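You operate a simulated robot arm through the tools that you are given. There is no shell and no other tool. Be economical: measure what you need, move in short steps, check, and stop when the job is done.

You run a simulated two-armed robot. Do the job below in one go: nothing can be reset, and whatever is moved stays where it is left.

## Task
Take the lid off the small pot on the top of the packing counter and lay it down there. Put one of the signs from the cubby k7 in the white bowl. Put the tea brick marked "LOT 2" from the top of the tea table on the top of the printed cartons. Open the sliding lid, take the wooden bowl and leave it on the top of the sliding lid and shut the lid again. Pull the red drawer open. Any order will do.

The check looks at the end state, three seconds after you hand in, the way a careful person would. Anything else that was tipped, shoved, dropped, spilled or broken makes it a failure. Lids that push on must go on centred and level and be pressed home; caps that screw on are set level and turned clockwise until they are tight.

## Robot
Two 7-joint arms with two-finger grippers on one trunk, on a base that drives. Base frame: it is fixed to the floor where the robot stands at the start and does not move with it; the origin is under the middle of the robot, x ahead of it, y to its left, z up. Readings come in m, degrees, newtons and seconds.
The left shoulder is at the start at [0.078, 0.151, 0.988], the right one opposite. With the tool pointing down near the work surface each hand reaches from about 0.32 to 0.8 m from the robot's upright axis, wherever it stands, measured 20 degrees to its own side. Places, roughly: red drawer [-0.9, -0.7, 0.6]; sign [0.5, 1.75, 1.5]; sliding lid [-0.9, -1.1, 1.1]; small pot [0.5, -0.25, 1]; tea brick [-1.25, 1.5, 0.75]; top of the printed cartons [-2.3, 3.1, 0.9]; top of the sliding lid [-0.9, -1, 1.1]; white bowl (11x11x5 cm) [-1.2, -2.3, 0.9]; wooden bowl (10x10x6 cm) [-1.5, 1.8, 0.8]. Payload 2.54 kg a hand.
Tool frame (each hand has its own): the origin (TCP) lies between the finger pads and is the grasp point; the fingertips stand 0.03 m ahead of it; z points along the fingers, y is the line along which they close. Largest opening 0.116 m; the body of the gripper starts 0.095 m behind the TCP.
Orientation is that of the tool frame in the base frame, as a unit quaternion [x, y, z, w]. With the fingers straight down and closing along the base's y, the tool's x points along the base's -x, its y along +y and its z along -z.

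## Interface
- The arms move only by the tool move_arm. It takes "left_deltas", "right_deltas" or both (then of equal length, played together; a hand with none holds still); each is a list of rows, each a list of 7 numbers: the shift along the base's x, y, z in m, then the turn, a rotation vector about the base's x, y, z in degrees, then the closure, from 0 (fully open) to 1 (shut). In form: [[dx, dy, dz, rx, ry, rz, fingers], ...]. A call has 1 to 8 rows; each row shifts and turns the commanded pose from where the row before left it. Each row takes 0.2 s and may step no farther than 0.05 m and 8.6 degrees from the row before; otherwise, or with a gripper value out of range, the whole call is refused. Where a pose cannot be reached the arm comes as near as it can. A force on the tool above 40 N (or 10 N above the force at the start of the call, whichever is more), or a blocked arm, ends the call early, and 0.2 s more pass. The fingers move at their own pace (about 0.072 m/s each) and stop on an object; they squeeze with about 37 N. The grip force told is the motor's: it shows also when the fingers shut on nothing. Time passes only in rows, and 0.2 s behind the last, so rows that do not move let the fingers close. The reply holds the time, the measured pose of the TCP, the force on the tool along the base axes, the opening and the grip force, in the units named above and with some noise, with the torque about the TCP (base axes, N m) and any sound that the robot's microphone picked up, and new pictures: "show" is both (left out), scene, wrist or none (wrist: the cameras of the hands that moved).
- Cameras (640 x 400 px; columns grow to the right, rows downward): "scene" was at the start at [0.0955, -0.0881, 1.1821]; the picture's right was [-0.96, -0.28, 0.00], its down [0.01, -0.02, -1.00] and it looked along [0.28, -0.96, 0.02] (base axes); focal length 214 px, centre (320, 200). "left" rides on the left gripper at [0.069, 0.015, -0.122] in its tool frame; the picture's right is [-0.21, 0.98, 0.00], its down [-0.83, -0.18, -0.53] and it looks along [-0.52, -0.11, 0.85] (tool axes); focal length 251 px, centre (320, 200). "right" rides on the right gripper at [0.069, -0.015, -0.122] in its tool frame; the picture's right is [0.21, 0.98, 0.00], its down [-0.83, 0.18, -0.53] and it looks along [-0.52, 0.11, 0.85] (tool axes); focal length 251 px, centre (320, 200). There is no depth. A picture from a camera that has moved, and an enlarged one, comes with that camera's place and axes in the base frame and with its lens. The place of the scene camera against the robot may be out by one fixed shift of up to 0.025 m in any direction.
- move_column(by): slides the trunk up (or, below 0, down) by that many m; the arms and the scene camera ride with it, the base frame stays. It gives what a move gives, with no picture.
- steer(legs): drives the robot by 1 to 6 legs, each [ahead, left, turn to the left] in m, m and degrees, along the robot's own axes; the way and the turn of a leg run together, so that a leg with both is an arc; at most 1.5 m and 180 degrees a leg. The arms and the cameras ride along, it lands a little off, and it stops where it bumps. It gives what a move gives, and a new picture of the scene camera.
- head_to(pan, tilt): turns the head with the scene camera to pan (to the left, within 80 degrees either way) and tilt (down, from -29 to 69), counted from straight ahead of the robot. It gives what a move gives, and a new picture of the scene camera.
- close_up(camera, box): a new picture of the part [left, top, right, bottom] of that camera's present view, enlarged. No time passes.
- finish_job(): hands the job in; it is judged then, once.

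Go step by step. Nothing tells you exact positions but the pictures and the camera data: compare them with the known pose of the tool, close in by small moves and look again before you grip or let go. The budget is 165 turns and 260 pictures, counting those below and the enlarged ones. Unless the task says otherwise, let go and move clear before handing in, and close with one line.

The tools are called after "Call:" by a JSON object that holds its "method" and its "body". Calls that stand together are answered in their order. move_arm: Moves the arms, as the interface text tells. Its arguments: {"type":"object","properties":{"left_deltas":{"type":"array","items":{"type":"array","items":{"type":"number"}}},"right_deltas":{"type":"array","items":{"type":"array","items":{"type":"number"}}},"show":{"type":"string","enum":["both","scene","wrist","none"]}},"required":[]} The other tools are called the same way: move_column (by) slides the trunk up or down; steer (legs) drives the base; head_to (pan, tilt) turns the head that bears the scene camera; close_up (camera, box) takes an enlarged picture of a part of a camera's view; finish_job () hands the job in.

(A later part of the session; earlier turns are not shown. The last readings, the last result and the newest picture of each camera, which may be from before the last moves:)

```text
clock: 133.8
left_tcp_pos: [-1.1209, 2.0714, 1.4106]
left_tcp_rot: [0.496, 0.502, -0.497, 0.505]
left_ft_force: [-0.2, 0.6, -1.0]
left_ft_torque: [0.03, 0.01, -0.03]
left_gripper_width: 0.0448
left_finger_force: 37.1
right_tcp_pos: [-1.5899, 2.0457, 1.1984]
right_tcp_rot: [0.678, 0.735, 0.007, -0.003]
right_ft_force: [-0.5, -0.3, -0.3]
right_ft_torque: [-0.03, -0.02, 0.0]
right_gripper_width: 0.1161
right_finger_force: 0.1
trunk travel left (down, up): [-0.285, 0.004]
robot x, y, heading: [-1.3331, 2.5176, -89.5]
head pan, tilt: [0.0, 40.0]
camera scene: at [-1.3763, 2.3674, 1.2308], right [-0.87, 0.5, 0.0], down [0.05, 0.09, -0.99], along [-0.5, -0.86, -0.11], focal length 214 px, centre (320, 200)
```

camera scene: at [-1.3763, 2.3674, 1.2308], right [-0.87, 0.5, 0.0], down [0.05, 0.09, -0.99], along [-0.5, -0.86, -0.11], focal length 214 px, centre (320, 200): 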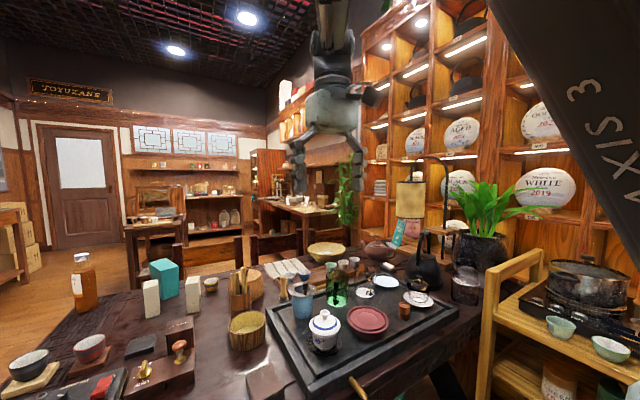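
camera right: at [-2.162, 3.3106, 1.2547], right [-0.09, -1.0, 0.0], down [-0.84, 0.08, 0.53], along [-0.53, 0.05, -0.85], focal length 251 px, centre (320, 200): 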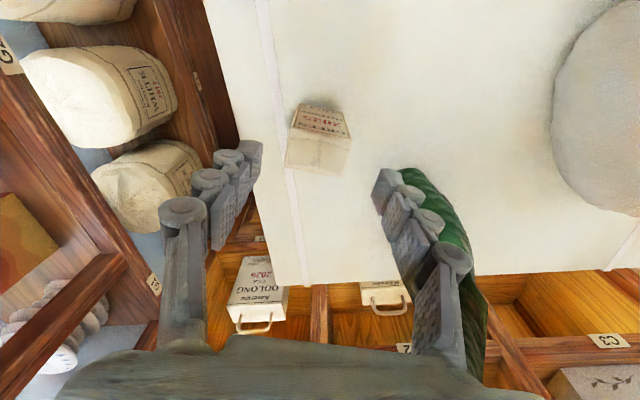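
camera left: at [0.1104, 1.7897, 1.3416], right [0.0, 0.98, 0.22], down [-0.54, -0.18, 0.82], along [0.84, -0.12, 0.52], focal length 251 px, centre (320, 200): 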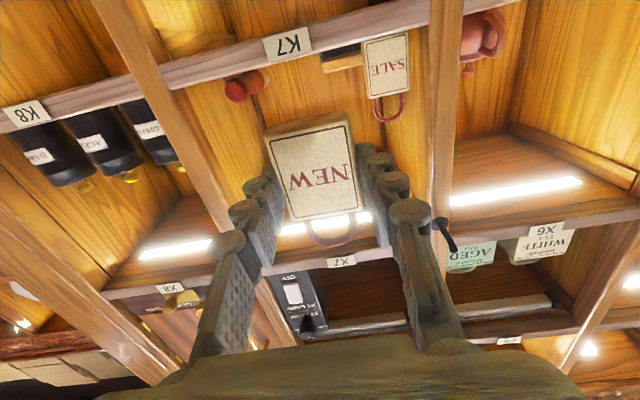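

Call:
{"method": "steer", "body": {"legs": [[0, 0.1, 0]]}}

Call:
{"method": "move_arm", "body": {"right_deltas": [[0, -0.04, -0.015, 0, 0, 0, 0], [0, -0.04, -0.015, 0, 0, 0, 0], [0, -0.04, -0.015, 0, 0, 0, 0], [0, -0.04, -0.015, 0, 0, 0, 0], [0, -0.04, -0.015, 0, 0, 0, 0], [0, 0, 0, 0, 0, 0, 0]]}}

```text
clock: 135.5
left_tcp_pos: [-1.02, 2.0724, 1.4106]
left_tcp_rot: [0.497, 0.501, -0.498, 0.504]
left_ft_force: [-0.4, -0.3, -0.6]
left_ft_torque: [-0.02, 0.0, -0.02]
left_gripper_width: 0.0442
left_finger_force: 36.8
right_tcp_pos: [-1.4898, 2.0462, 1.1984]
right_tcp_rot: [0.678, 0.735, 0.004, -0.003]
right_ft_force: [-0.6, -0.1, 0.4]
right_ft_torque: [0.02, 0.06, 0.0]
right_gripper_width: 0.1162
right_finger_force: 0.1
trunk travel left (down, up): [-0.285, 0.004]
robot x, y, heading: [-1.2336, 2.515, -89.4]
head pan, tilt: [0.0, 40.0]
camera scene: at [-1.2746, 2.3679, 1.2315], right [-0.87, 0.49, 0.0], down [0.05, 0.09, -1.0], along [-0.48, -0.87, -0.1], focal length 214 px, centre (320, 200)
```

scene: 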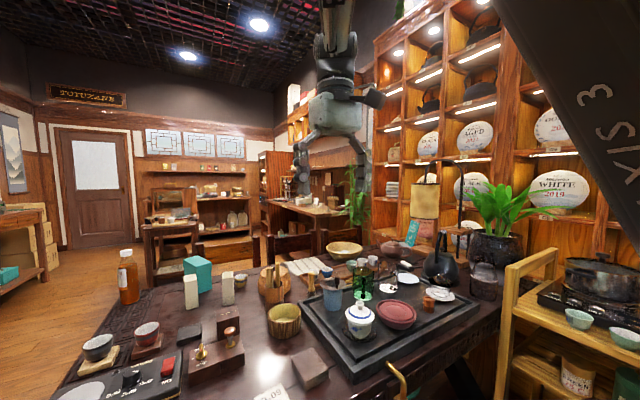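

```text
clock: 136.9
left_tcp_pos: [-1.0203, 2.0739, 1.4109]
left_tcp_rot: [0.497, 0.502, -0.498, 0.504]
left_ft_force: [0.9, -1.1, 0.3]
left_ft_torque: [0.01, 0.02, 0.0]
left_gripper_width: 0.0442
left_finger_force: 36.8
right_tcp_pos: [-1.4878, 1.8485, 1.1247]
right_tcp_rot: [0.678, 0.735, 0.004, -0.003]
right_ft_force: [0.1, 0.1, -0.2]
right_ft_torque: [0.01, 0.01, 0.01]
right_gripper_width: 0.1161
right_finger_force: 0.0
trunk travel left (down, up): [-0.285, 0.004]
robot x, y, heading: [-1.2328, 2.5181, -89.0]
head pan, tilt: [0.0, 40.0]
camera scene: at [-1.2289, 2.3638, 1.1768], right [-1.0, -0.01, 0.0], down [-0.01, 0.64, -0.77], along [0.01, -0.77, -0.64], focal length 214 px, centre (320, 200)
camera right: at [-1.5092, 1.9125, 1.2474], right [0.96, 0.29, 0.01], down [0.25, -0.81, 0.53], along [0.16, -0.5, -0.85], focal length 251 px, centre (320, 200)
```

scene: 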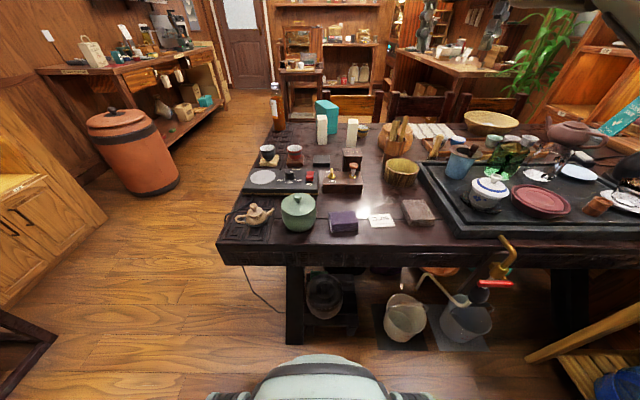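
right: 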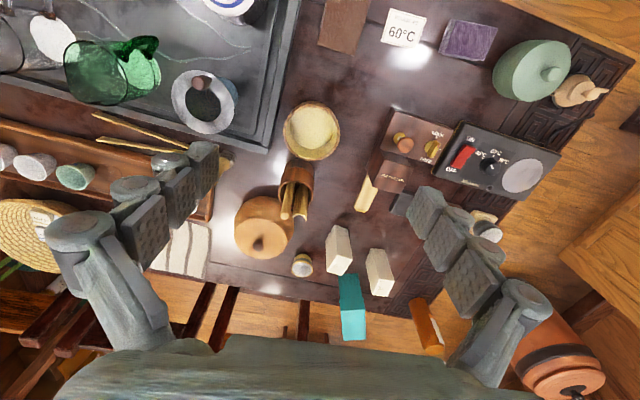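

Call:
{"method": "close_up", "body": {"camera": "right", "box": [230, 80, 390, 260]}}

Call:
{"method": "close_up", "body": {"camera": "scene", "box": [340, 110, 460, 220]}}

```text
2.22 times, centred on (310, 170) of right
camera zoom: at [-1.5092, 1.9125, 1.2474], right [0.96, 0.29, 0.01], down [0.25, -0.81, 0.53], along [0.16, -0.5, -0.85], focal length 559 px, centre (342, 267)
```

zoom: 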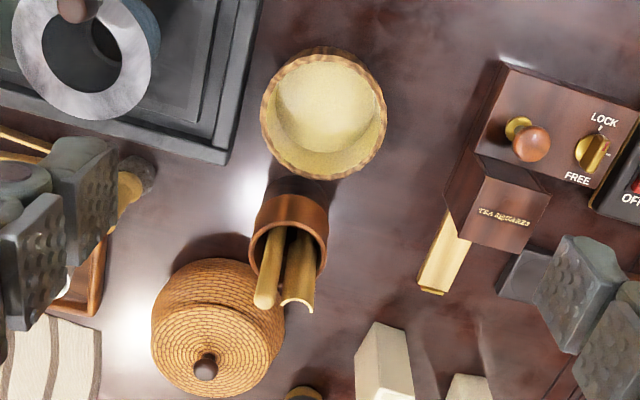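

```text
3.64 times, centred on (400, 165) of scene
camera zoom: at [-1.2289, 2.3638, 1.1768], right [-1.0, -0.01, 0.0], down [-0.01, 0.64, -0.77], along [0.01, -0.77, -0.64], focal length 780 px, centre (29, 327)
```

zoom: 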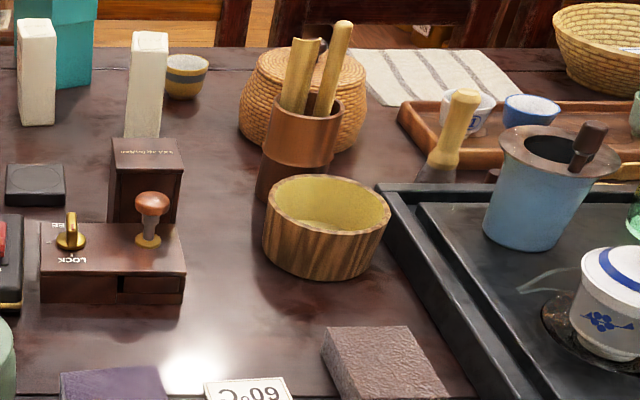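

The wooden bowl is empty, center ≈[-1.483, 1.795], rim z≈0.815. I'll pinch its +x wall, one finger inside.

Call:
{"method": "move_arm", "body": {"right_deltas": [[0.02, -0.02, -0.035, 0, 0, 0, 0.55], [0.02, -0.02, -0.035, 0, 0, 0, 0.55], [0.01, -0.011, -0.04, 0, 0, 0, 0.55], [0, 0, -0.04, 0, 0, 0, 0.55], [0, 0, -0.04, 0, 0, 0, 0.55], [0, 0, -0.035, 0, 0, 0, 0.55], [0, 0, 0, 0, 0, 0, 0.55]], "show": "wrist"}}

Call:
{"method": "close_up", "body": {"camera": "scene", "box": [340, 90, 460, 220]}}

```text
clock: 138.5
left_tcp_pos: [-1.0207, 2.0735, 1.4099]
left_tcp_rot: [0.497, 0.501, -0.498, 0.504]
left_ft_force: [-0.3, 0.0, -1.0]
left_ft_torque: [-0.02, -0.01, 0.0]
left_gripper_width: 0.0443
left_finger_force: 37.0
right_tcp_pos: [-1.4385, 1.795, 0.8984]
right_tcp_rot: [0.678, 0.735, 0.004, -0.003]
right_ft_force: [0.8, 0.8, 0.6]
right_ft_torque: [-0.02, -0.01, 0.0]
right_gripper_width: 0.0523
right_finger_force: 0.1
trunk travel left (down, up): [-0.285, 0.004]
robot x, y, heading: [-1.2352, 2.5194, -89.4]
head pan, tilt: [0.0, 40.0]
camera right: at [-1.4591, 1.861, 1.0229], right [0.96, 0.29, 0.01], down [0.25, -0.81, 0.53], along [0.16, -0.5, -0.85], focal length 251 px, centre (320, 200)
```

right: 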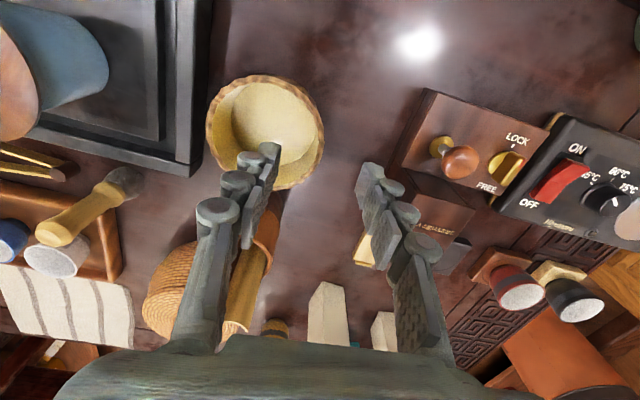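

```text
3.08 times, centred on (400, 155) of scene
camera zoom: at [-1.2293, 2.3634, 1.1767], right [-1.0, -0.01, 0.0], down [-0.01, 0.64, -0.77], along [0.01, -0.77, -0.64], focal length 660 px, centre (74, 338)
```

zoom: 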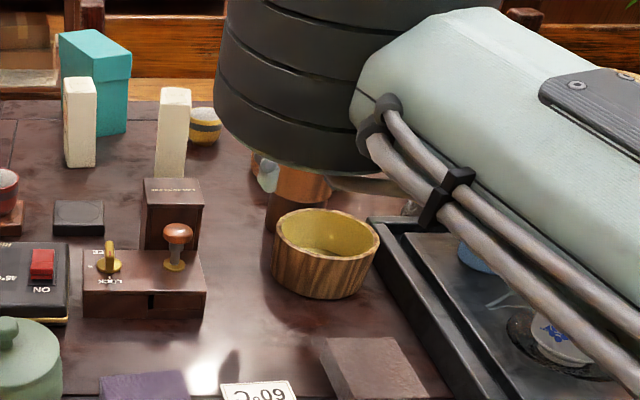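

Call:
{"method": "move_arm", "body": {"right_deltas": [[-0.001, -0.002, -0.03, 0, 0, 0, 0.55], [0, 0, -0.03, 0, 0, 0, 0.55], [0, 0, -0.025, 0, 0, 0, 0.55], [0, 0, 0, 0, 0, 0, 0.55]], "show": "wrist"}}

```text
clock: 139.5
left_tcp_pos: [-1.0212, 2.0731, 1.4102]
left_tcp_rot: [0.497, 0.502, -0.497, 0.504]
left_ft_force: [-0.7, 0.6, -1.2]
left_ft_torque: [-0.01, 0.0, 0.03]
left_gripper_width: 0.0441
left_finger_force: 36.8
right_tcp_pos: [-1.4407, 1.7938, 0.8142]
right_tcp_rot: [0.679, 0.734, 0.004, -0.002]
right_ft_force: [-0.2, 0.4, 0.2]
right_ft_torque: [0.03, 0.01, 0.03]
right_gripper_width: 0.052
right_finger_force: 0.0
trunk travel left (down, up): [-0.285, 0.004]
robot x, y, heading: [-1.2363, 2.515, -89.3]
head pan, tilt: [0.0, 40.0]
camera right: at [-1.4606, 1.859, 0.9375], right [0.96, 0.29, 0.01], down [0.25, -0.81, 0.53], along [0.16, -0.5, -0.85], focal length 251 px, centre (320, 200)
```

right: 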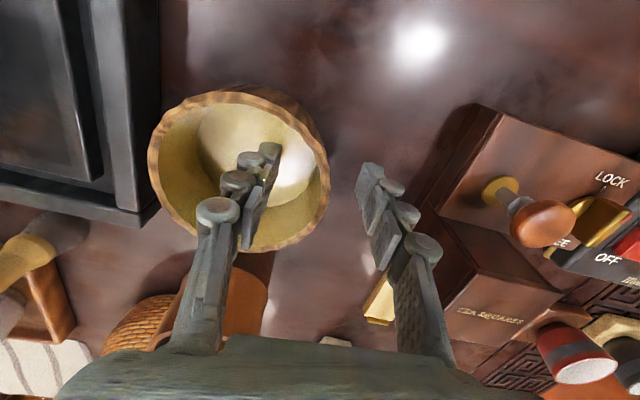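

Call:
{"method": "move_arm", "body": {"right_deltas": [[0, 0, 0, 0, 0, 0, 0.8], [0, 0, 0, 0, 0, 0, 1], [0, 0, 0, 0, 0, 0, 1], [0, 0, 0, 0, 0, 0, 1]], "show": "wrist"}}

```text
clock: 140.5
left_tcp_pos: [-1.0193, 2.0739, 1.4108]
left_tcp_rot: [0.498, 0.501, -0.498, 0.503]
left_ft_force: [-0.6, -1.1, -0.5]
left_ft_torque: [-0.03, -0.01, -0.01]
left_gripper_width: 0.0443
left_finger_force: 36.2
right_tcp_pos: [-1.4403, 1.7946, 0.8154]
right_tcp_rot: [0.678, 0.735, 0.004, -0.005]
right_ft_force: [-1.9, 1.7, 4.6]
right_ft_torque: [0.22, 0.56, 0.0]
right_gripper_width: 0.0063
right_finger_force: 33.3
trunk travel left (down, up): [-0.285, 0.004]
robot x, y, heading: [-1.2355, 2.5158, -89.2]
head pan, tilt: [0.0, 40.0]
camera right: at [-1.4607, 1.8593, 0.9387], right [0.96, 0.29, 0.0], down [0.25, -0.81, 0.53], along [0.16, -0.5, -0.85], focal length 251 px, centre (320, 200)
```

right: 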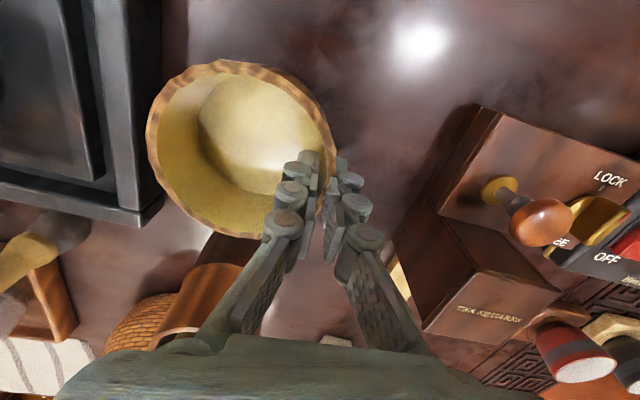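

Wall gripped. Lift up.

Call:
{"method": "move_arm", "body": {"right_deltas": [[0, 0, 0.02, 0, 0, 0, 1], [0, 0, 0.04, 0, 0, 0, 1], [0, 0, 0.045, 0, 0, 0, 1], [0, 0, 0.045, 0, 0, 0, 1], [0, 0, 0.045, 0, 0, 0, 1], [0, 0, 0.045, 0, 0, 0, 1], [0, 0, 0.045, 0, 0, 0, 1], [0, 0, 0, 0, 0, 0, 1]]}}

```text
clock: 142.3
left_tcp_pos: [-1.0226, 2.0723, 1.4108]
left_tcp_rot: [0.497, 0.501, -0.498, 0.504]
left_ft_force: [-0.3, 0.1, -0.8]
left_ft_torque: [0.02, 0.02, 0.01]
left_gripper_width: 0.0442
left_finger_force: 37.2
right_tcp_pos: [-1.4426, 1.8041, 1.0747]
right_tcp_rot: [0.678, 0.735, 0.005, -0.003]
right_ft_force: [1.0, 0.4, -2.3]
right_ft_torque: [0.01, -0.1, -0.01]
right_gripper_width: 0.0058
right_finger_force: 32.6
right hand out of reach, approached as far as the arm can: row 7
trunk travel left (down, up): [-0.285, 0.004]
robot x, y, heading: [-1.2325, 2.5165, -89.4]
head pan, tilt: [0.0, 40.0]
camera scene: at [-1.2298, 2.3631, 1.1767], right [-1.0, -0.01, 0.0], down [-0.01, 0.64, -0.77], along [0.01, -0.77, -0.64], focal length 214 px, centre (320, 200)
camera right: at [-1.4625, 1.8685, 1.1975], right [0.96, 0.29, 0.01], down [0.24, -0.82, 0.53], along [0.16, -0.5, -0.85], focal length 251 px, centre (320, 200)
```

scene: 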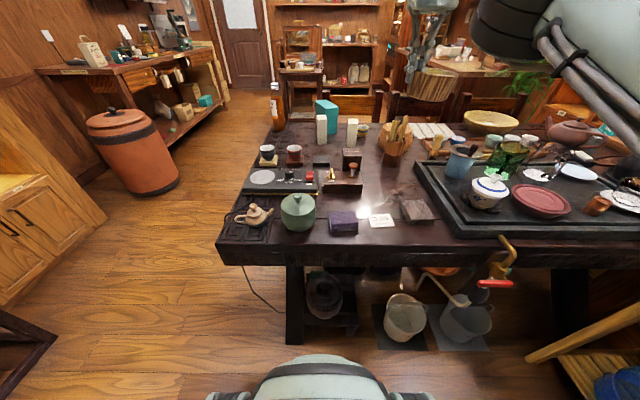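
right: 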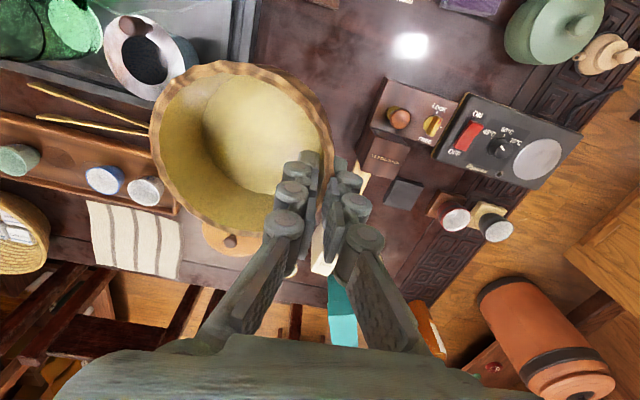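

Bowl held. Now drive toward the stand with the sliding lid and red drawer near [-0.9, -1.0].

Call:
{"method": "steer", "body": {"legs": [[0, 0.83, 0], [1.3, 0, 0], [1.0, 0, 0]]}}

Call:
{"method": "head_to", "body": {"pan": -15, "tilt": 20}}

```text
clock: 161.5
left_tcp_pos: [-0.1324, -0.2026, 1.4111]
left_tcp_rot: [0.493, 0.506, -0.493, 0.508]
left_ft_force: [0.5, -0.4, -0.3]
left_ft_torque: [0.0, 0.03, -0.02]
left_gripper_width: 0.0443
left_finger_force: 36.8
right_tcp_pos: [-0.5491, -0.4774, 1.074]
right_tcp_rot: [0.671, 0.741, 0.005, -0.003]
right_ft_force: [0.0, -0.4, -1.8]
right_ft_torque: [-0.03, -0.09, 0.01]
right_gripper_width: 0.0061
right_finger_force: 33.6
trunk travel left (down, up): [-0.285, 0.004]
robot x, y, heading: [-0.3491, 0.24, -88.5]
head pan, tilt: [0.0, 40.0]
camera scene: at [-0.3472, 0.0852, 1.1766], right [-1.0, -0.03, 0.0], down [-0.02, 0.64, -0.77], along [0.02, -0.77, -0.64], focal length 214 px, centre (320, 200)
```

scene: 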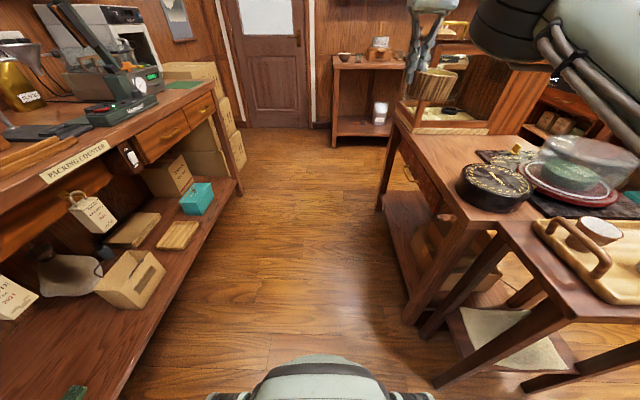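

```text
clock: 162.3
left_tcp_pos: [-0.1337, -0.2026, 1.4109]
left_tcp_rot: [0.493, 0.505, -0.494, 0.508]
left_ft_force: [-0.8, -0.6, -0.7]
left_ft_torque: [0.03, 0.0, 0.01]
left_gripper_width: 0.0438
left_finger_force: 36.8
right_tcp_pos: [-0.5488, -0.4784, 1.0736]
right_tcp_rot: [0.672, 0.741, 0.006, -0.003]
right_ft_force: [0.9, -0.2, -2.1]
right_ft_torque: [0.0, -0.1, 0.03]
right_gripper_width: 0.006
right_finger_force: 33.0
trunk travel left (down, up): [-0.285, 0.004]
robot x, y, heading: [-0.3573, 0.2402, -88.1]
head pan, tilt: [-15.0, 20.0]
camera scene: at [-0.3711, 0.0797, 1.208], right [-0.97, 0.23, 0.0], down [0.08, 0.33, -0.94], along [-0.22, -0.91, -0.34], focal length 214 px, centre (320, 200)
```

scene: 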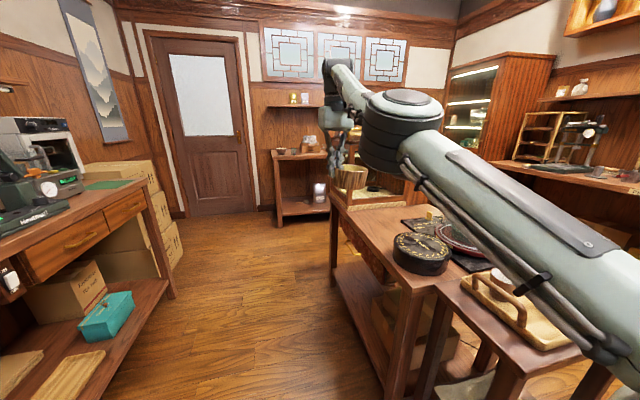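

The counter with the case fronts +x, at x≈-0.75. I'll lift and tuck the bowl, drive alongside, and turn to face it.

Call:
{"method": "move_arm", "body": {"right_deltas": [[-0.01, 0.04, 0.02, 0, 0, 0, 1], [-0.015, 0.04, 0.02, 0, 0, 0, 1], [-0.015, 0.035, 0.025, 0, 0, 0, 1], [-0.015, 0.035, 0.025, 0, 0, 0, 1], [-0.015, 0.03, 0.025, 0, 0, 0, 1], [-0.015, 0.03, 0.025, 0, 0, 0, 1], [0, 0, 0, 0, 0, 0, 1]], "show": "none"}}

Call:
{"method": "steer", "body": {"legs": [[0, 0.2, 0], [1.05, 0, 0], [0, 0, -92]]}}

Call:
{"method": "head_to", "body": {"pan": 0, "tilt": 30}}

```text
clock: 163.9
left_tcp_pos: [-0.1334, -0.2007, 1.4106]
left_tcp_rot: [0.493, 0.505, -0.494, 0.508]
left_ft_force: [0.2, -0.2, -0.7]
left_ft_torque: [0.0, 0.0, -0.02]
left_gripper_width: 0.0446
left_finger_force: 37.3
right_tcp_pos: [-0.6342, -0.2668, 1.2155]
right_tcp_rot: [0.671, 0.741, 0.005, -0.003]
right_ft_force: [0.8, 0.4, -2.5]
right_ft_torque: [0.0, -0.05, -0.03]
right_gripper_width: 0.0061
right_finger_force: 33.1
trunk travel left (down, up): [-0.285, 0.004]
robot x, y, heading: [-0.3528, 0.2364, -88.3]
head pan, tilt: [-15.0, 20.0]
```

```text
clock: 175.6
left_tcp_pos: [-0.5726, -1.0147, 1.4104]
left_tcp_rot: [-0.705, 0.005, 0.709, 0.003]
left_ft_force: [-0.3, -0.2, 0.1]
left_ft_torque: [-0.04, -0.01, 0.01]
left_gripper_width: 0.0442
left_finger_force: 37.4
right_tcp_pos: [-0.6185, -0.5115, 1.2131]
right_tcp_rot: [1.0, 0.031, 0.006, 0.002]
right_ft_force: [0.8, 0.8, -2.5]
right_ft_torque: [-0.06, 0.01, 0.02]
right_gripper_width: 0.0059
right_finger_force: 32.7
trunk travel left (down, up): [-0.285, 0.004]
robot x, y, heading: [-0.1246, -0.8113, 179.3]
head pan, tilt: [-15.0, 20.0]
camera scene: at [-0.2782, -0.7878, 1.2081], right [0.27, 0.96, 0.0], down [0.33, -0.09, -0.94], along [-0.91, 0.25, -0.34], focal length 214 px, centre (320, 200)
```

scene: 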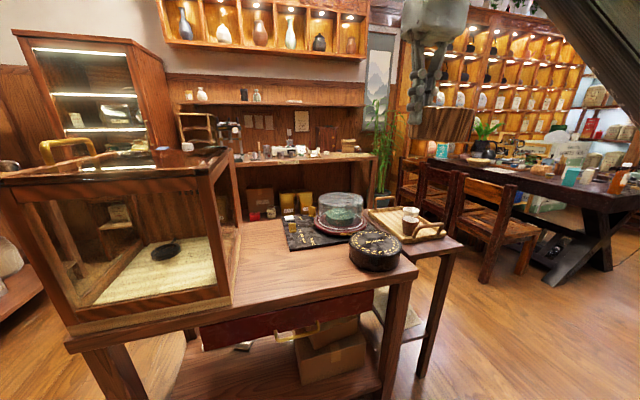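

```text
clock: 176.3
left_tcp_pos: [-0.5726, -1.0133, 1.411]
left_tcp_rot: [-0.706, 0.004, 0.708, 0.002]
left_ft_force: [0.1, -0.2, 0.1]
left_ft_torque: [0.03, -0.03, -0.02]
left_gripper_width: 0.0443
left_finger_force: 36.9
right_tcp_pos: [-0.6204, -0.51, 1.2131]
right_tcp_rot: [1.0, 0.03, 0.007, 0.003]
right_ft_force: [0.5, 0.1, -2.1]
right_ft_torque: [-0.07, 0.01, -0.01]
right_gripper_width: 0.006
right_finger_force: 32.6
trunk travel left (down, up): [-0.285, 0.004]
robot x, y, heading: [-0.1216, -0.8103, 179.3]
head pan, tilt: [0.0, 30.0]
camera scene: at [-0.2794, -0.7961, 1.2024], right [0.18, 0.98, 0.0], down [0.39, -0.07, -0.92], along [-0.9, 0.17, -0.4], focal length 214 px, centre (320, 200)
```

scene: 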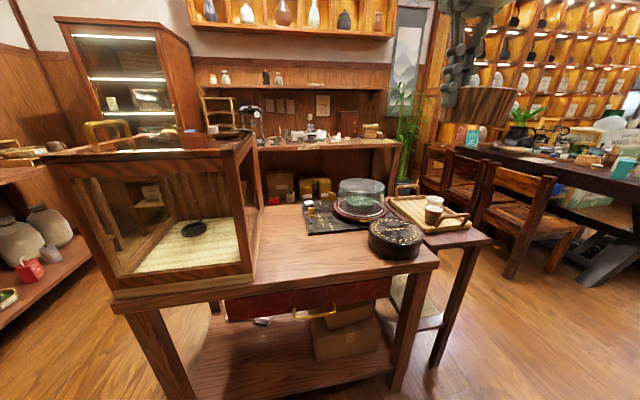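

Call:
{"method": "close_up", "body": {"camera": "scene", "box": [40, 90, 280, 310]}}

Call:
{"method": "close_up", "body": {"camera": "scene", "box": [40, 110, 260, 170]}}

```text
1.82 times, centred on (160, 200) of scene
camera zoom: at [-0.2794, -0.7961, 1.2024], right [0.18, 0.98, 0.0], down [0.39, -0.07, -0.92], along [-0.9, 0.17, -0.4], focal length 390 px, centre (611, 200)
```

zoom: 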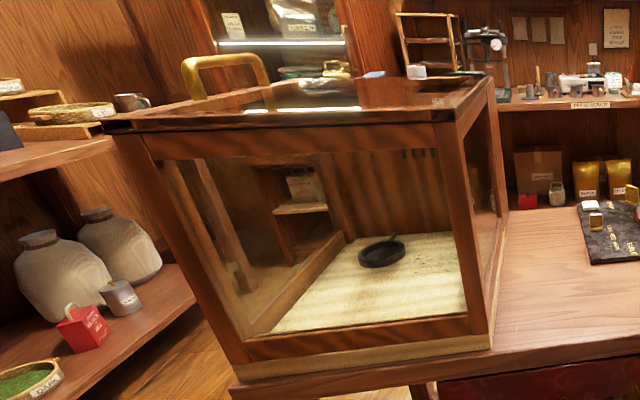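

```text
2.91 times, centred on (150, 140) of scene
camera zoom: at [-0.2794, -0.7961, 1.2024], right [0.18, 0.98, 0.0], down [0.39, -0.07, -0.92], along [-0.9, 0.17, -0.4], focal length 624 px, centre (814, 374)
```

zoom: 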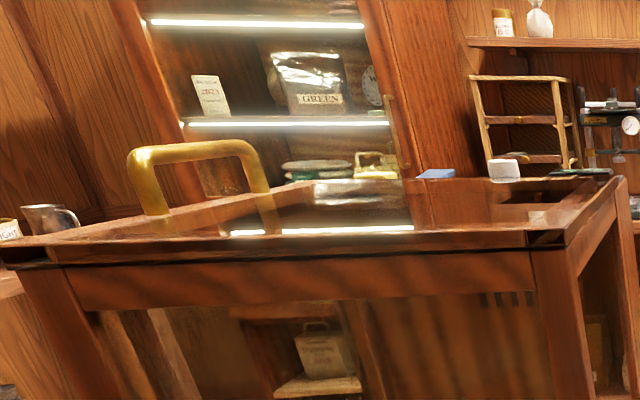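

The case's lid has a brass handle at its −y end. Both hands are full, so I'll deliver the sign first; look toward the −y wall for the white bowl.

Call:
{"method": "steer", "body": {"legs": [[0, 0.35, 60]]}}

```text
clock: 179.4
left_tcp_pos: [-0.192, -1.5317, 1.4101]
left_tcp_rot: [-0.65, -0.277, 0.651, -0.279]
left_ft_force: [-1.1, 0.2, -0.1]
left_ft_torque: [0.03, -0.01, 0.02]
left_gripper_width: 0.0442
left_finger_force: 37.5
right_tcp_pos: [-0.5921, -1.2218, 1.2084]
right_tcp_rot: [0.906, 0.424, 0.013, -0.004]
right_ft_force: [-0.3, 0.5, -1.9]
right_ft_torque: [-0.05, -0.05, -0.02]
right_gripper_width: 0.006
right_finger_force: 32.5
trunk travel left (down, up): [-0.285, 0.004]
robot x, y, heading: [-0.0351, -1.0646, -133.5]
head pan, tilt: [0.0, 30.0]
stopped in leg 1: the robot was blocked; the commanded pose is now the measured one
camera scene: at [-0.1493, -1.1724, 1.202], right [-0.62, 0.78, 0.0], down [0.31, 0.25, -0.92], along [-0.72, -0.57, -0.4], focal length 214 px, centre (320, 200)
```

scene: 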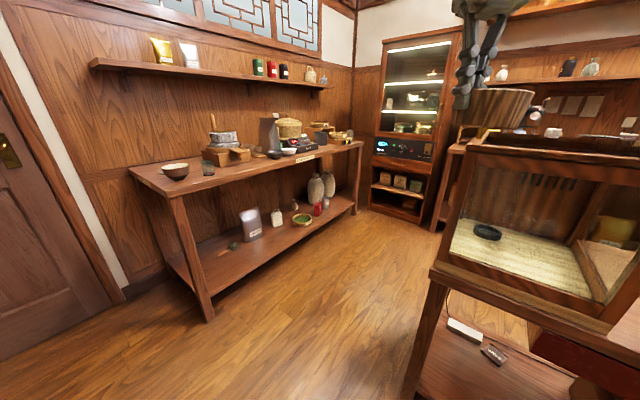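

Something touched the base's rear, likely the packing counter leg. I'll move straight away in −y and then turn to face the far table.

Call:
{"method": "steer", "body": {"legs": [[0.47, 0.38, 0], [0, 0, 43.5]]}}

Call:
{"method": "head_to", "body": {"pan": 70, "tilt": 15}}

```text
clock: 185.6
left_tcp_pos: [0.1209, -2.1134, 1.4105]
left_tcp_rot: [-0.504, -0.495, 0.504, -0.498]
left_ft_force: [1.1, 0.2, -0.2]
left_ft_torque: [0.01, -0.02, -0.01]
left_gripper_width: 0.0444
left_finger_force: 37.5
right_tcp_pos: [-0.3818, -2.1597, 1.2096]
right_tcp_rot: [0.688, 0.726, 0.01, -0.007]
right_ft_force: [0.0, -0.3, -1.8]
right_ft_torque: [0.02, -0.11, -0.02]
right_gripper_width: 0.006
right_finger_force: 32.6
trunk travel left (down, up): [-0.285, 0.004]
robot x, y, heading: [-0.0815, -1.6631, -91.1]
head pan, tilt: [0.0, 30.0]
camera scene: at [-0.0905, -1.8251, 1.2034], right [-0.99, 0.13, 0.0], down [0.05, 0.39, -0.92], along [-0.12, -0.91, -0.39], focal length 214 px, centre (320, 200)
```

scene: 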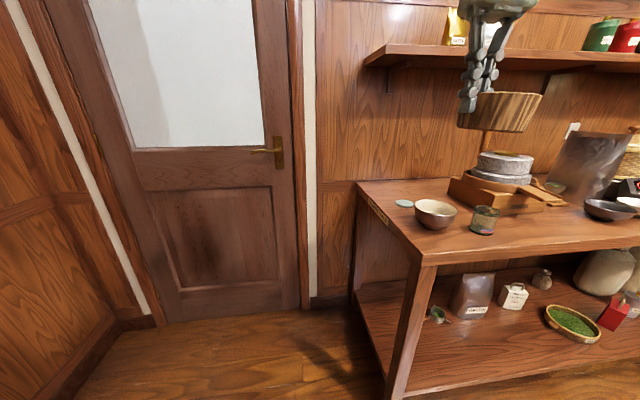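

```text
clock: 187.0
left_tcp_pos: [0.1208, -2.1132, 1.4108]
left_tcp_rot: [0.504, 0.494, -0.504, 0.498]
left_ft_force: [-0.2, 0.1, -1.3]
left_ft_torque: [0.01, -0.01, 0.07]
left_gripper_width: 0.0444
left_finger_force: 37.0
right_tcp_pos: [-0.3825, -2.161, 1.2081]
right_tcp_rot: [0.687, 0.727, 0.01, -0.008]
right_ft_force: [0.4, -0.2, -3.4]
right_ft_torque: [0.03, 0.01, 0.0]
right_gripper_width: 0.0061
right_finger_force: 32.9
trunk travel left (down, up): [-0.285, 0.004]
robot x, y, heading: [-0.0831, -1.6645, -90.8]
head pan, tilt: [70.0, 15.0]
camera scene: at [-0.0595, -1.8246, 1.2206], right [-0.98, -0.21, 0.0], down [-0.04, 0.21, -0.98], along [0.2, -0.96, -0.21], focal length 214 px, centre (320, 200)
```

scene: 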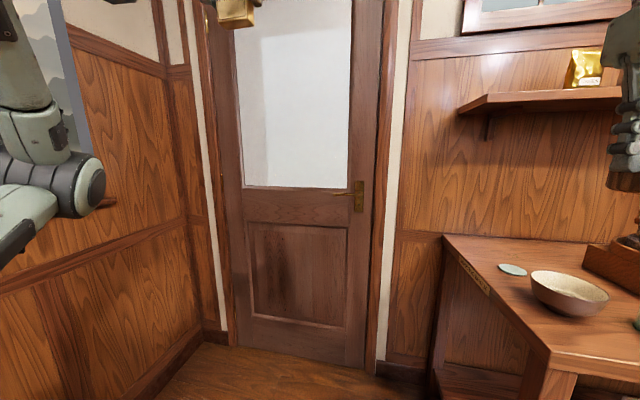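

Call:
{"method": "steer", "body": {"legs": [[0.06, -0.75, 0]]}}

Call:
{"method": "head_to", "body": {"pan": -10, "tilt": 30}}

```text
clock: 194.6
left_tcp_pos: [-0.6259, -2.1651, 1.4097]
left_tcp_rot: [-0.503, -0.495, 0.503, -0.499]
left_ft_force: [0.2, -0.4, -0.4]
left_ft_torque: [0.03, 0.0, 0.03]
left_gripper_width: 0.0443
left_finger_force: 37.1
right_tcp_pos: [-1.1292, -2.2129, 1.2092]
right_tcp_rot: [0.686, 0.727, 0.011, -0.007]
right_ft_force: [0.7, 0.8, -2.3]
right_ft_torque: [-0.01, -0.07, 0.01]
right_gripper_width: 0.0061
right_finger_force: 32.9
trunk travel left (down, up): [-0.285, 0.004]
robot x, y, heading: [-0.831, -1.7143, -90.2]
head pan, tilt: [70.0, 15.0]
camera scene: at [-0.8036, -1.8743, 1.2258], right [-0.96, -0.26, 0.0], down [-0.04, 0.15, -0.99], along [0.26, -0.95, -0.16], focal length 214 px, centre (320, 200)
```

scene: 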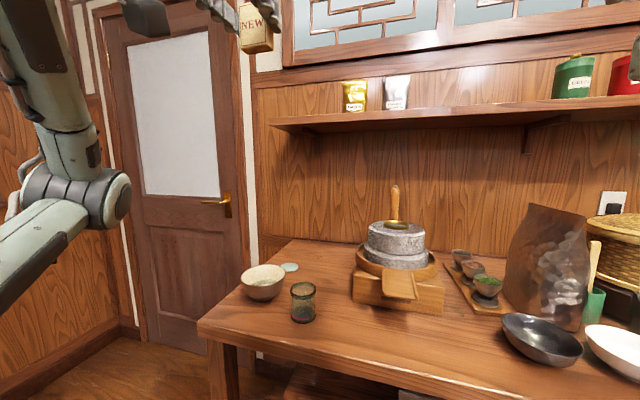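

```text
clock: 196.2
left_tcp_pos: [-0.627, -2.1637, 1.4105]
left_tcp_rot: [-0.503, -0.495, 0.503, -0.499]
left_ft_force: [-0.3, -0.3, 0.6]
left_ft_torque: [0.01, 0.02, -0.03]
left_gripper_width: 0.0444
left_finger_force: 37.3
right_tcp_pos: [-1.1286, -2.2141, 1.2092]
right_tcp_rot: [0.686, 0.728, 0.011, -0.007]
right_ft_force: [0.6, 1.2, -2.6]
right_ft_torque: [-0.03, -0.05, 0.03]
right_gripper_width: 0.0061
right_finger_force: 33.0
trunk travel left (down, up): [-0.285, 0.004]
robot x, y, heading: [-0.8295, -1.7153, -90.5]
head pan, tilt: [-10.0, 30.0]
camera scene: at [-0.841, -1.8763, 1.2028], right [-0.99, 0.14, 0.0], down [0.06, 0.39, -0.92], along [-0.13, -0.91, -0.4], focal length 214 px, centre (320, 200)
```

scene: 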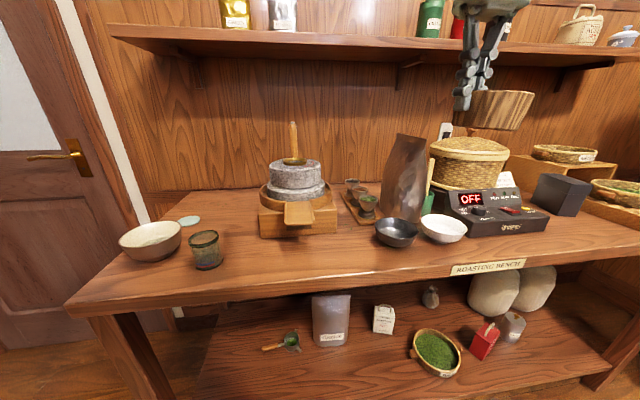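

White bowl ≈[-1.21, -2.30], rim ≈0.9. I'll strafe so the left hand lines up, then tilt that hand 45° downward.

Call:
{"method": "steer", "body": {"legs": [[0, -0.57, 0]]}}

Call:
{"method": "move_arm", "body": {"left_deltas": [[0, 0, -0.035, 7.5, 0, 0, 0.9], [0, 0, -0.035, 7.5, 0, 0, 0.9], [0, 0, -0.035, 7.5, 0, 0, 0.9], [0, 0, -0.035, 7.5, 0, 0, 0.9], [0, 0, -0.035, 7.5, 0, 0, 0.9], [0, 0, -0.035, 7.5, 0, 0, 0.9], [0, 0, -0.04, 0, 0, 0, 0.9], [0, 0, 0, 0, 0, 0, 0.9]]}}

```text
clock: 202.1
left_tcp_pos: [-1.191, -2.1592, 1.4121]
left_tcp_rot: [-0.504, -0.495, 0.504, -0.497]
left_ft_force: [1.0, 0.2, -1.2]
left_ft_torque: [0.03, -0.02, -0.01]
left_gripper_width: 0.0445
left_finger_force: 36.8
right_tcp_pos: [-1.6955, -2.2065, 1.2082]
right_tcp_rot: [0.686, 0.727, 0.01, -0.007]
right_ft_force: [0.5, -0.2, -1.9]
right_ft_torque: [0.03, -0.07, -0.02]
right_gripper_width: 0.0061
right_finger_force: 33.4
trunk travel left (down, up): [-0.285, 0.004]
robot x, y, heading: [-1.3941, -1.7059, -90.5]
head pan, tilt: [-10.0, 30.0]
camera scene: at [-1.41, -1.8691, 1.1994], right [-0.98, 0.2, 0.0], down [0.09, 0.42, -0.9], along [-0.18, -0.89, -0.43], focal length 214 px, centre (320, 200)
```

scene: 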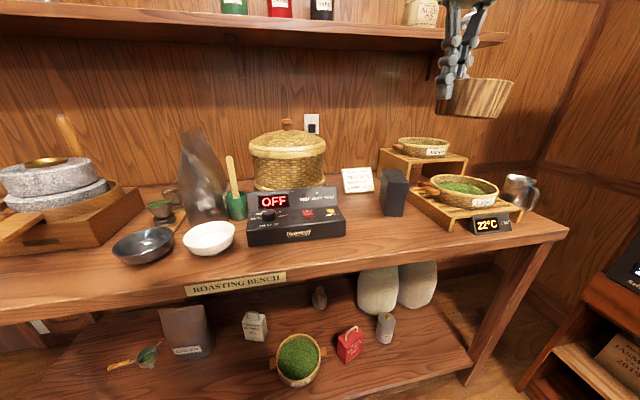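

```text
clock: 203.9
left_tcp_pos: [-1.1912, -2.1586, 1.16]
left_tcp_rot: [0.655, 0.65, -0.275, 0.268]
left_ft_force: [0.0, 0.9, -1.0]
left_ft_torque: [0.0, -0.02, -0.05]
left_gripper_width: 0.0442
left_finger_force: 37.2
right_tcp_pos: [-1.6948, -2.2063, 1.2089]
right_tcp_rot: [0.687, 0.726, 0.011, -0.007]
right_ft_force: [1.0, -0.4, -2.0]
right_ft_torque: [-0.04, -0.12, -0.01]
right_gripper_width: 0.006
right_finger_force: 32.3
trunk travel left (down, up): [-0.285, 0.004]
robot x, y, heading: [-1.3908, -1.708, -90.6]
head pan, tilt: [-10.0, 30.0]
camera scene: at [-1.4109, -1.8678, 1.1945], right [-0.98, 0.21, 0.0], down [0.1, 0.47, -0.88], along [-0.18, -0.86, -0.48], focal length 214 px, centre (320, 200)
camera left: at [-1.1749, -2.0221, 1.1976], right [0.98, -0.16, 0.14], down [-0.18, -0.2, 0.96], along [-0.13, -0.97, -0.22], focal length 251 px, centre (320, 200)
```

scene: 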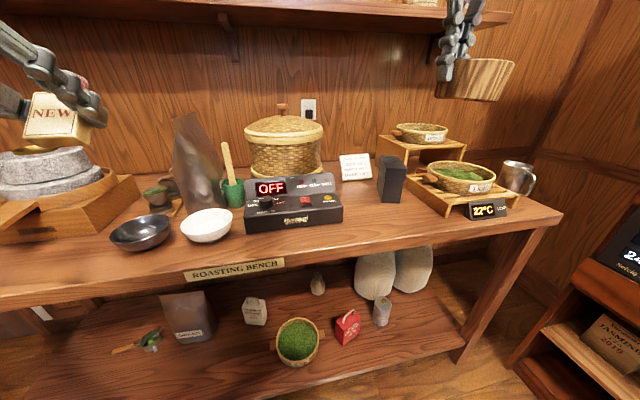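
left: 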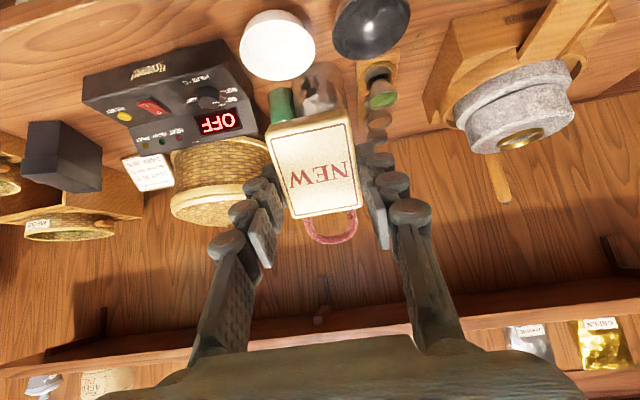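

Call:
{"method": "move_arm", "body": {"left_deltas": [[-0.013, -0.035, -0.025, 0, 0, 0, 0.9], [-0.012, -0.035, -0.025, 0, 0, 0, 0.9], [-0.012, -0.035, -0.03, 0, 0, 0, 0.9], [-0.012, -0.035, -0.03, 0, 0, 0, 0.9], [0, -0.006, -0.03, 0, 0, 0, 0.9], [0, 0, 0, 0, 0, 0, 0.9]]}}

Call:
{"method": "close_up", "body": {"camera": "scene", "box": [100, 110, 300, 290]}}

```text
clock: 205.3
left_tcp_pos: [-1.2408, -2.3047, 1.0211]
left_tcp_rot: [0.655, 0.65, -0.275, 0.268]
left_ft_force: [0.1, 0.4, -0.2]
left_ft_torque: [0.0, 0.01, 0.01]
left_gripper_width: 0.0443
left_finger_force: 36.8
right_tcp_pos: [-1.6952, -2.2063, 1.2093]
right_tcp_rot: [0.687, 0.726, 0.011, -0.007]
right_ft_force: [0.3, -0.4, -2.3]
right_ft_torque: [0.0, -0.09, 0.0]
right_gripper_width: 0.0061
right_finger_force: 33.2
trunk travel left (down, up): [-0.285, 0.004]
robot x, y, heading: [-1.3949, -1.7102, -90.9]
head pan, tilt: [-10.0, 30.0]
camera scene: at [-1.4102, -1.8677, 1.1931], right [-0.98, 0.2, 0.0], down [0.1, 0.48, -0.87], along [-0.18, -0.85, -0.49], focal length 214 px, centre (320, 200)
camera left: at [-1.2234, -2.1691, 1.0586], right [0.98, -0.16, 0.15], down [-0.18, -0.2, 0.96], along [-0.13, -0.97, -0.22], focal length 251 px, centre (320, 200)
```

scene: 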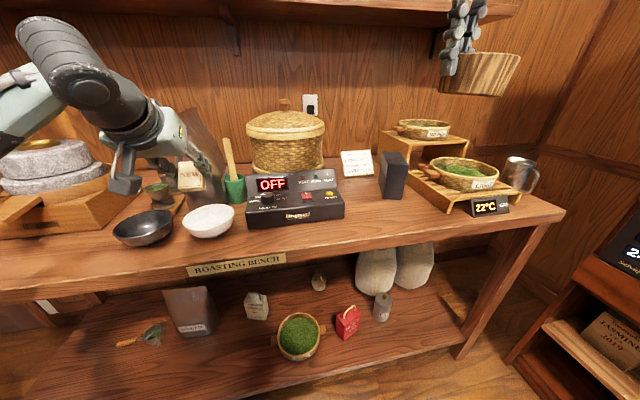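
left: 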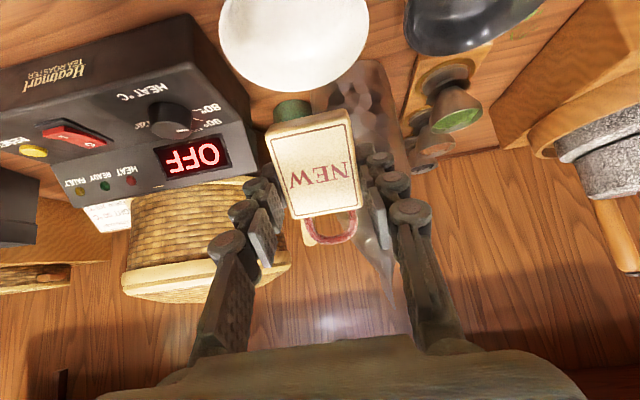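

```text
2.22 times, centred on (200, 200) of scene
camera zoom: at [-1.4102, -1.8677, 1.1931], right [-0.98, 0.2, 0.0], down [0.1, 0.48, -0.87], along [-0.18, -0.85, -0.49], focal length 477 px, centre (587, 200)
```

zoom: 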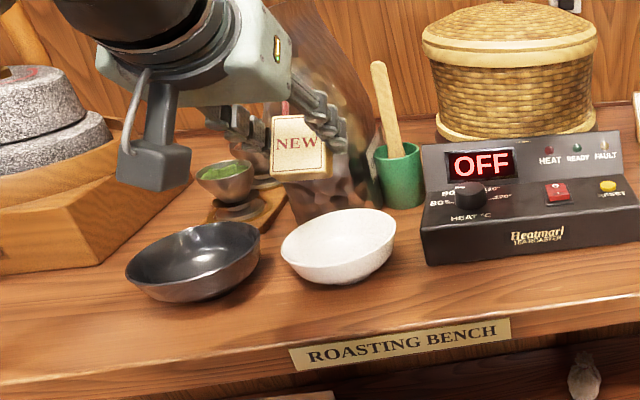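

Call:
{"method": "move_arm", "body": {"left_deltas": [[-0.004, -0.003, -0.03, 0, 0, 0, 0.9], [0, 0, -0.03, 0, 0, 0, 0.9], [0, 0, -0.025, 0, 0, 0, 0.9], [0, 0, 0, 0, 0, 0, 0.9]]}}

Call:
{"method": "close_up", "body": {"camera": "scene", "box": [120, 130, 280, 270]}}

```text
clock: 206.3
left_tcp_pos: [-1.245, -2.3072, 0.9364]
left_tcp_rot: [0.656, 0.65, -0.275, 0.268]
left_ft_force: [-0.4, -0.3, 0.3]
left_ft_torque: [-0.03, 0.0, -0.01]
left_gripper_width: 0.0442
left_finger_force: 37.2
right_tcp_pos: [-1.6953, -2.2061, 1.2082]
right_tcp_rot: [0.687, 0.727, 0.01, -0.007]
right_ft_force: [0.1, -1.2, -2.1]
right_ft_torque: [-0.01, -0.09, -0.02]
right_gripper_width: 0.0059
right_finger_force: 32.7
trunk travel left (down, up): [-0.285, 0.004]
robot x, y, heading: [-1.3936, -1.7102, -90.5]
head pan, tilt: [-10.0, 30.0]
camera scene: at [-1.4099, -1.8677, 1.1928], right [-0.98, 0.2, 0.0], down [0.1, 0.48, -0.87], along [-0.18, -0.85, -0.49], focal length 214 px, centre (320, 200)
camera left: at [-1.2277, -2.1717, 0.973], right [0.98, -0.16, 0.14], down [-0.18, -0.2, 0.96], along [-0.13, -0.97, -0.22], focal length 251 px, centre (320, 200)
```

scene: 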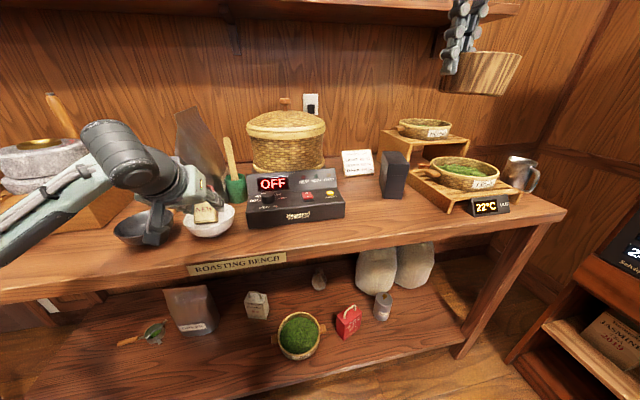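
left: 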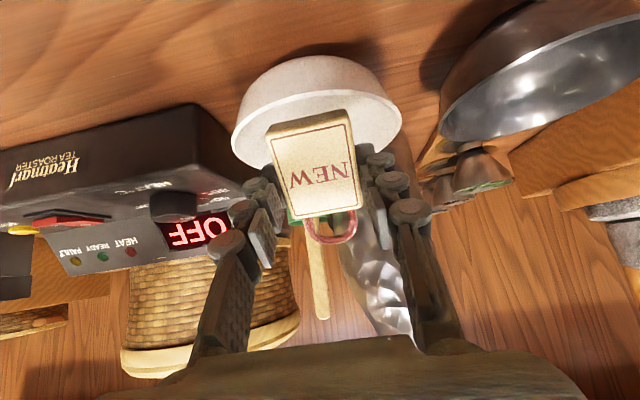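

```text
2.86 times, centred on (200, 200) of scene
camera zoom: at [-1.4099, -1.8677, 1.1928], right [-0.98, 0.2, 0.0], down [0.1, 0.48, -0.87], along [-0.18, -0.85, -0.49], focal length 613 px, centre (663, 200)
```

zoom: 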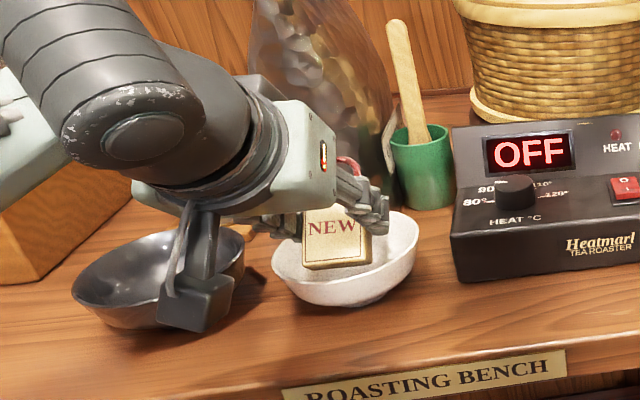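

Call:
{"method": "move_arm", "body": {"left_deltas": [[-0.002, 0, -0.012, 0, 0, 0, 0.9], [0, 0, -0.01, 0, 0, 0, 0.9], [0, 0, -0.008, 0, 0, 0, 0.9], [0, 0, 0, 0, 0, 0, 0.9]], "show": "none"}}

Call:
{"method": "close_up", "body": {"camera": "left", "box": [200, 30, 440, 260]}}

Call:
{"method": "close_up", "body": {"camera": "scene", "box": [150, 160, 270, 260]}}

```text
clock: 207.3
left_tcp_pos: [-1.2469, -2.308, 0.9103]
left_tcp_rot: [0.654, 0.649, -0.28, 0.27]
left_ft_force: [0.4, -6.6, 16.0]
left_ft_torque: [-0.3, -0.03, 0.0]
left_gripper_width: 0.0441
left_finger_force: 36.7
right_tcp_pos: [-1.6953, -2.2062, 1.2084]
right_tcp_rot: [0.687, 0.726, 0.011, -0.007]
right_ft_force: [0.0, 0.5, -3.0]
right_ft_torque: [-0.01, -0.08, 0.0]
right_gripper_width: 0.0057
right_finger_force: 32.4
trunk travel left (down, up): [-0.285, 0.004]
robot x, y, heading: [-1.3937, -1.7111, -90.5]
head pan, tilt: [-10.0, 30.0]
```

```text
1.74 times, centred on (320, 145) of left
camera zoom: at [-1.2297, -2.1721, 0.9455], right [0.98, -0.16, 0.14], down [-0.17, -0.19, 0.97], along [-0.13, -0.97, -0.22], focal length 437 px, centre (320, 296)
```

zoom: 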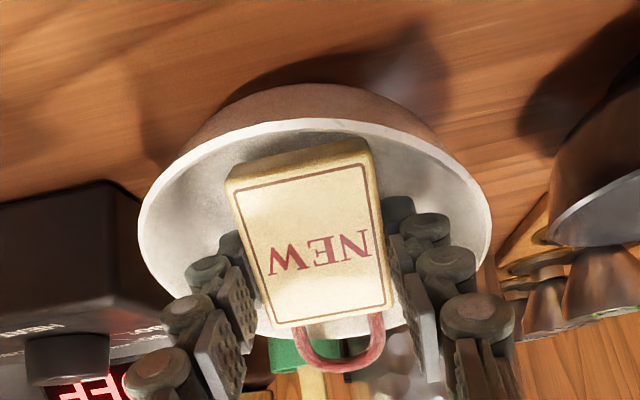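

```text
4.00 times, centred on (210, 210) of scene
camera zoom: at [-1.4102, -1.8669, 1.1932], right [-0.98, 0.2, 0.0], down [0.1, 0.48, -0.87], along [-0.17, -0.85, -0.49], focal length 858 px, centre (760, 160)
```

zoom: 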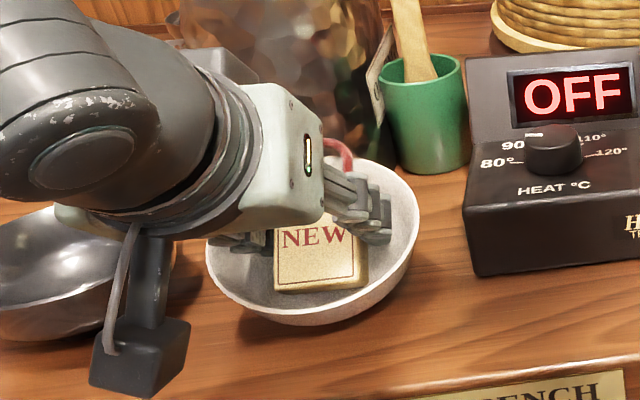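

Sign touches the bowl's floor. Release slightly and withdraw along the tool axis.

Call:
{"method": "move_arm", "body": {"left_deltas": [[0, 0, 0.003, 0, 0, 0, 0.62], [0, 0, 0, 0, 0, 0, 0.54], [0, 0, 0, 0, 0, 0, 0.52], [0, 0.012, 0.012, 0, 0, 0, 0.52], [0, 0.02, 0.02, 0, 0, 0, 0.52], [0, 0.025, 0.03, 0, 0, 0, 0.52], [0, 0.03, 0.03, 0, 0, 0, 0.52], [0, 0.03, 0.03, 0, 0, 0, 0.52]]}}

Call:
{"method": "close_up", "body": {"camera": "scene", "box": [150, 160, 270, 260]}}

```text
clock: 209.1
left_tcp_pos: [-1.2467, -2.1884, 1.03]
left_tcp_rot: [0.655, 0.65, -0.276, 0.268]
left_ft_force: [-0.1, 0.3, -0.1]
left_ft_torque: [-0.03, 0.0, -0.04]
left_gripper_width: 0.0554
left_finger_force: 0.0
right_tcp_pos: [-1.6947, -2.2055, 1.2095]
right_tcp_rot: [0.687, 0.727, 0.01, -0.007]
right_ft_force: [1.5, 0.1, -1.3]
right_ft_torque: [0.0, -0.09, -0.01]
right_gripper_width: 0.0064
right_finger_force: 33.0
trunk travel left (down, up): [-0.285, 0.004]
robot x, y, heading: [-1.3935, -1.7093, -90.6]
head pan, tilt: [-10.0, 30.0]
camera scene: at [-1.41, -1.8671, 1.1927], right [-0.98, 0.2, 0.0], down [0.1, 0.48, -0.87], along [-0.17, -0.85, -0.49], focal length 214 px, centre (320, 200)
camera left: at [-1.2291, -2.0524, 1.0685], right [0.98, -0.16, 0.15], down [-0.18, -0.2, 0.96], along [-0.13, -0.97, -0.23], focal length 251 px, centre (320, 200)
```

scene: 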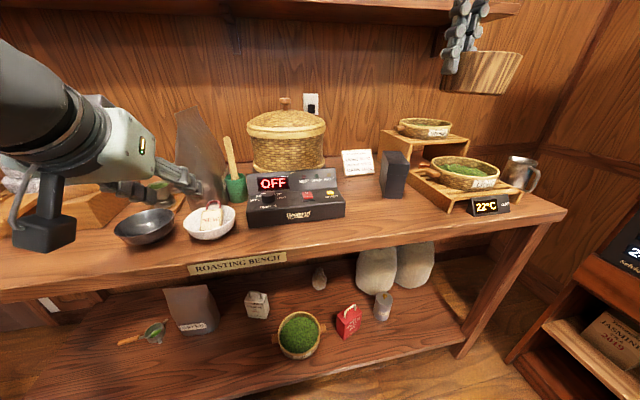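
left: 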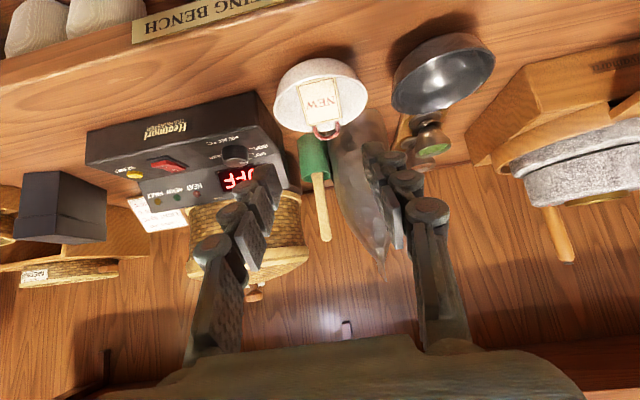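

```text
4.00 times, centred on (210, 210) of scene
camera zoom: at [-1.41, -1.8671, 1.1927], right [-0.98, 0.2, 0.0], down [0.1, 0.48, -0.87], along [-0.17, -0.85, -0.49], focal length 858 px, centre (760, 160)
```

zoom: 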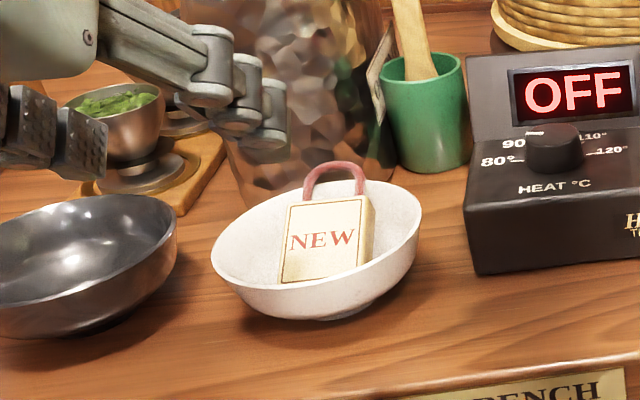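

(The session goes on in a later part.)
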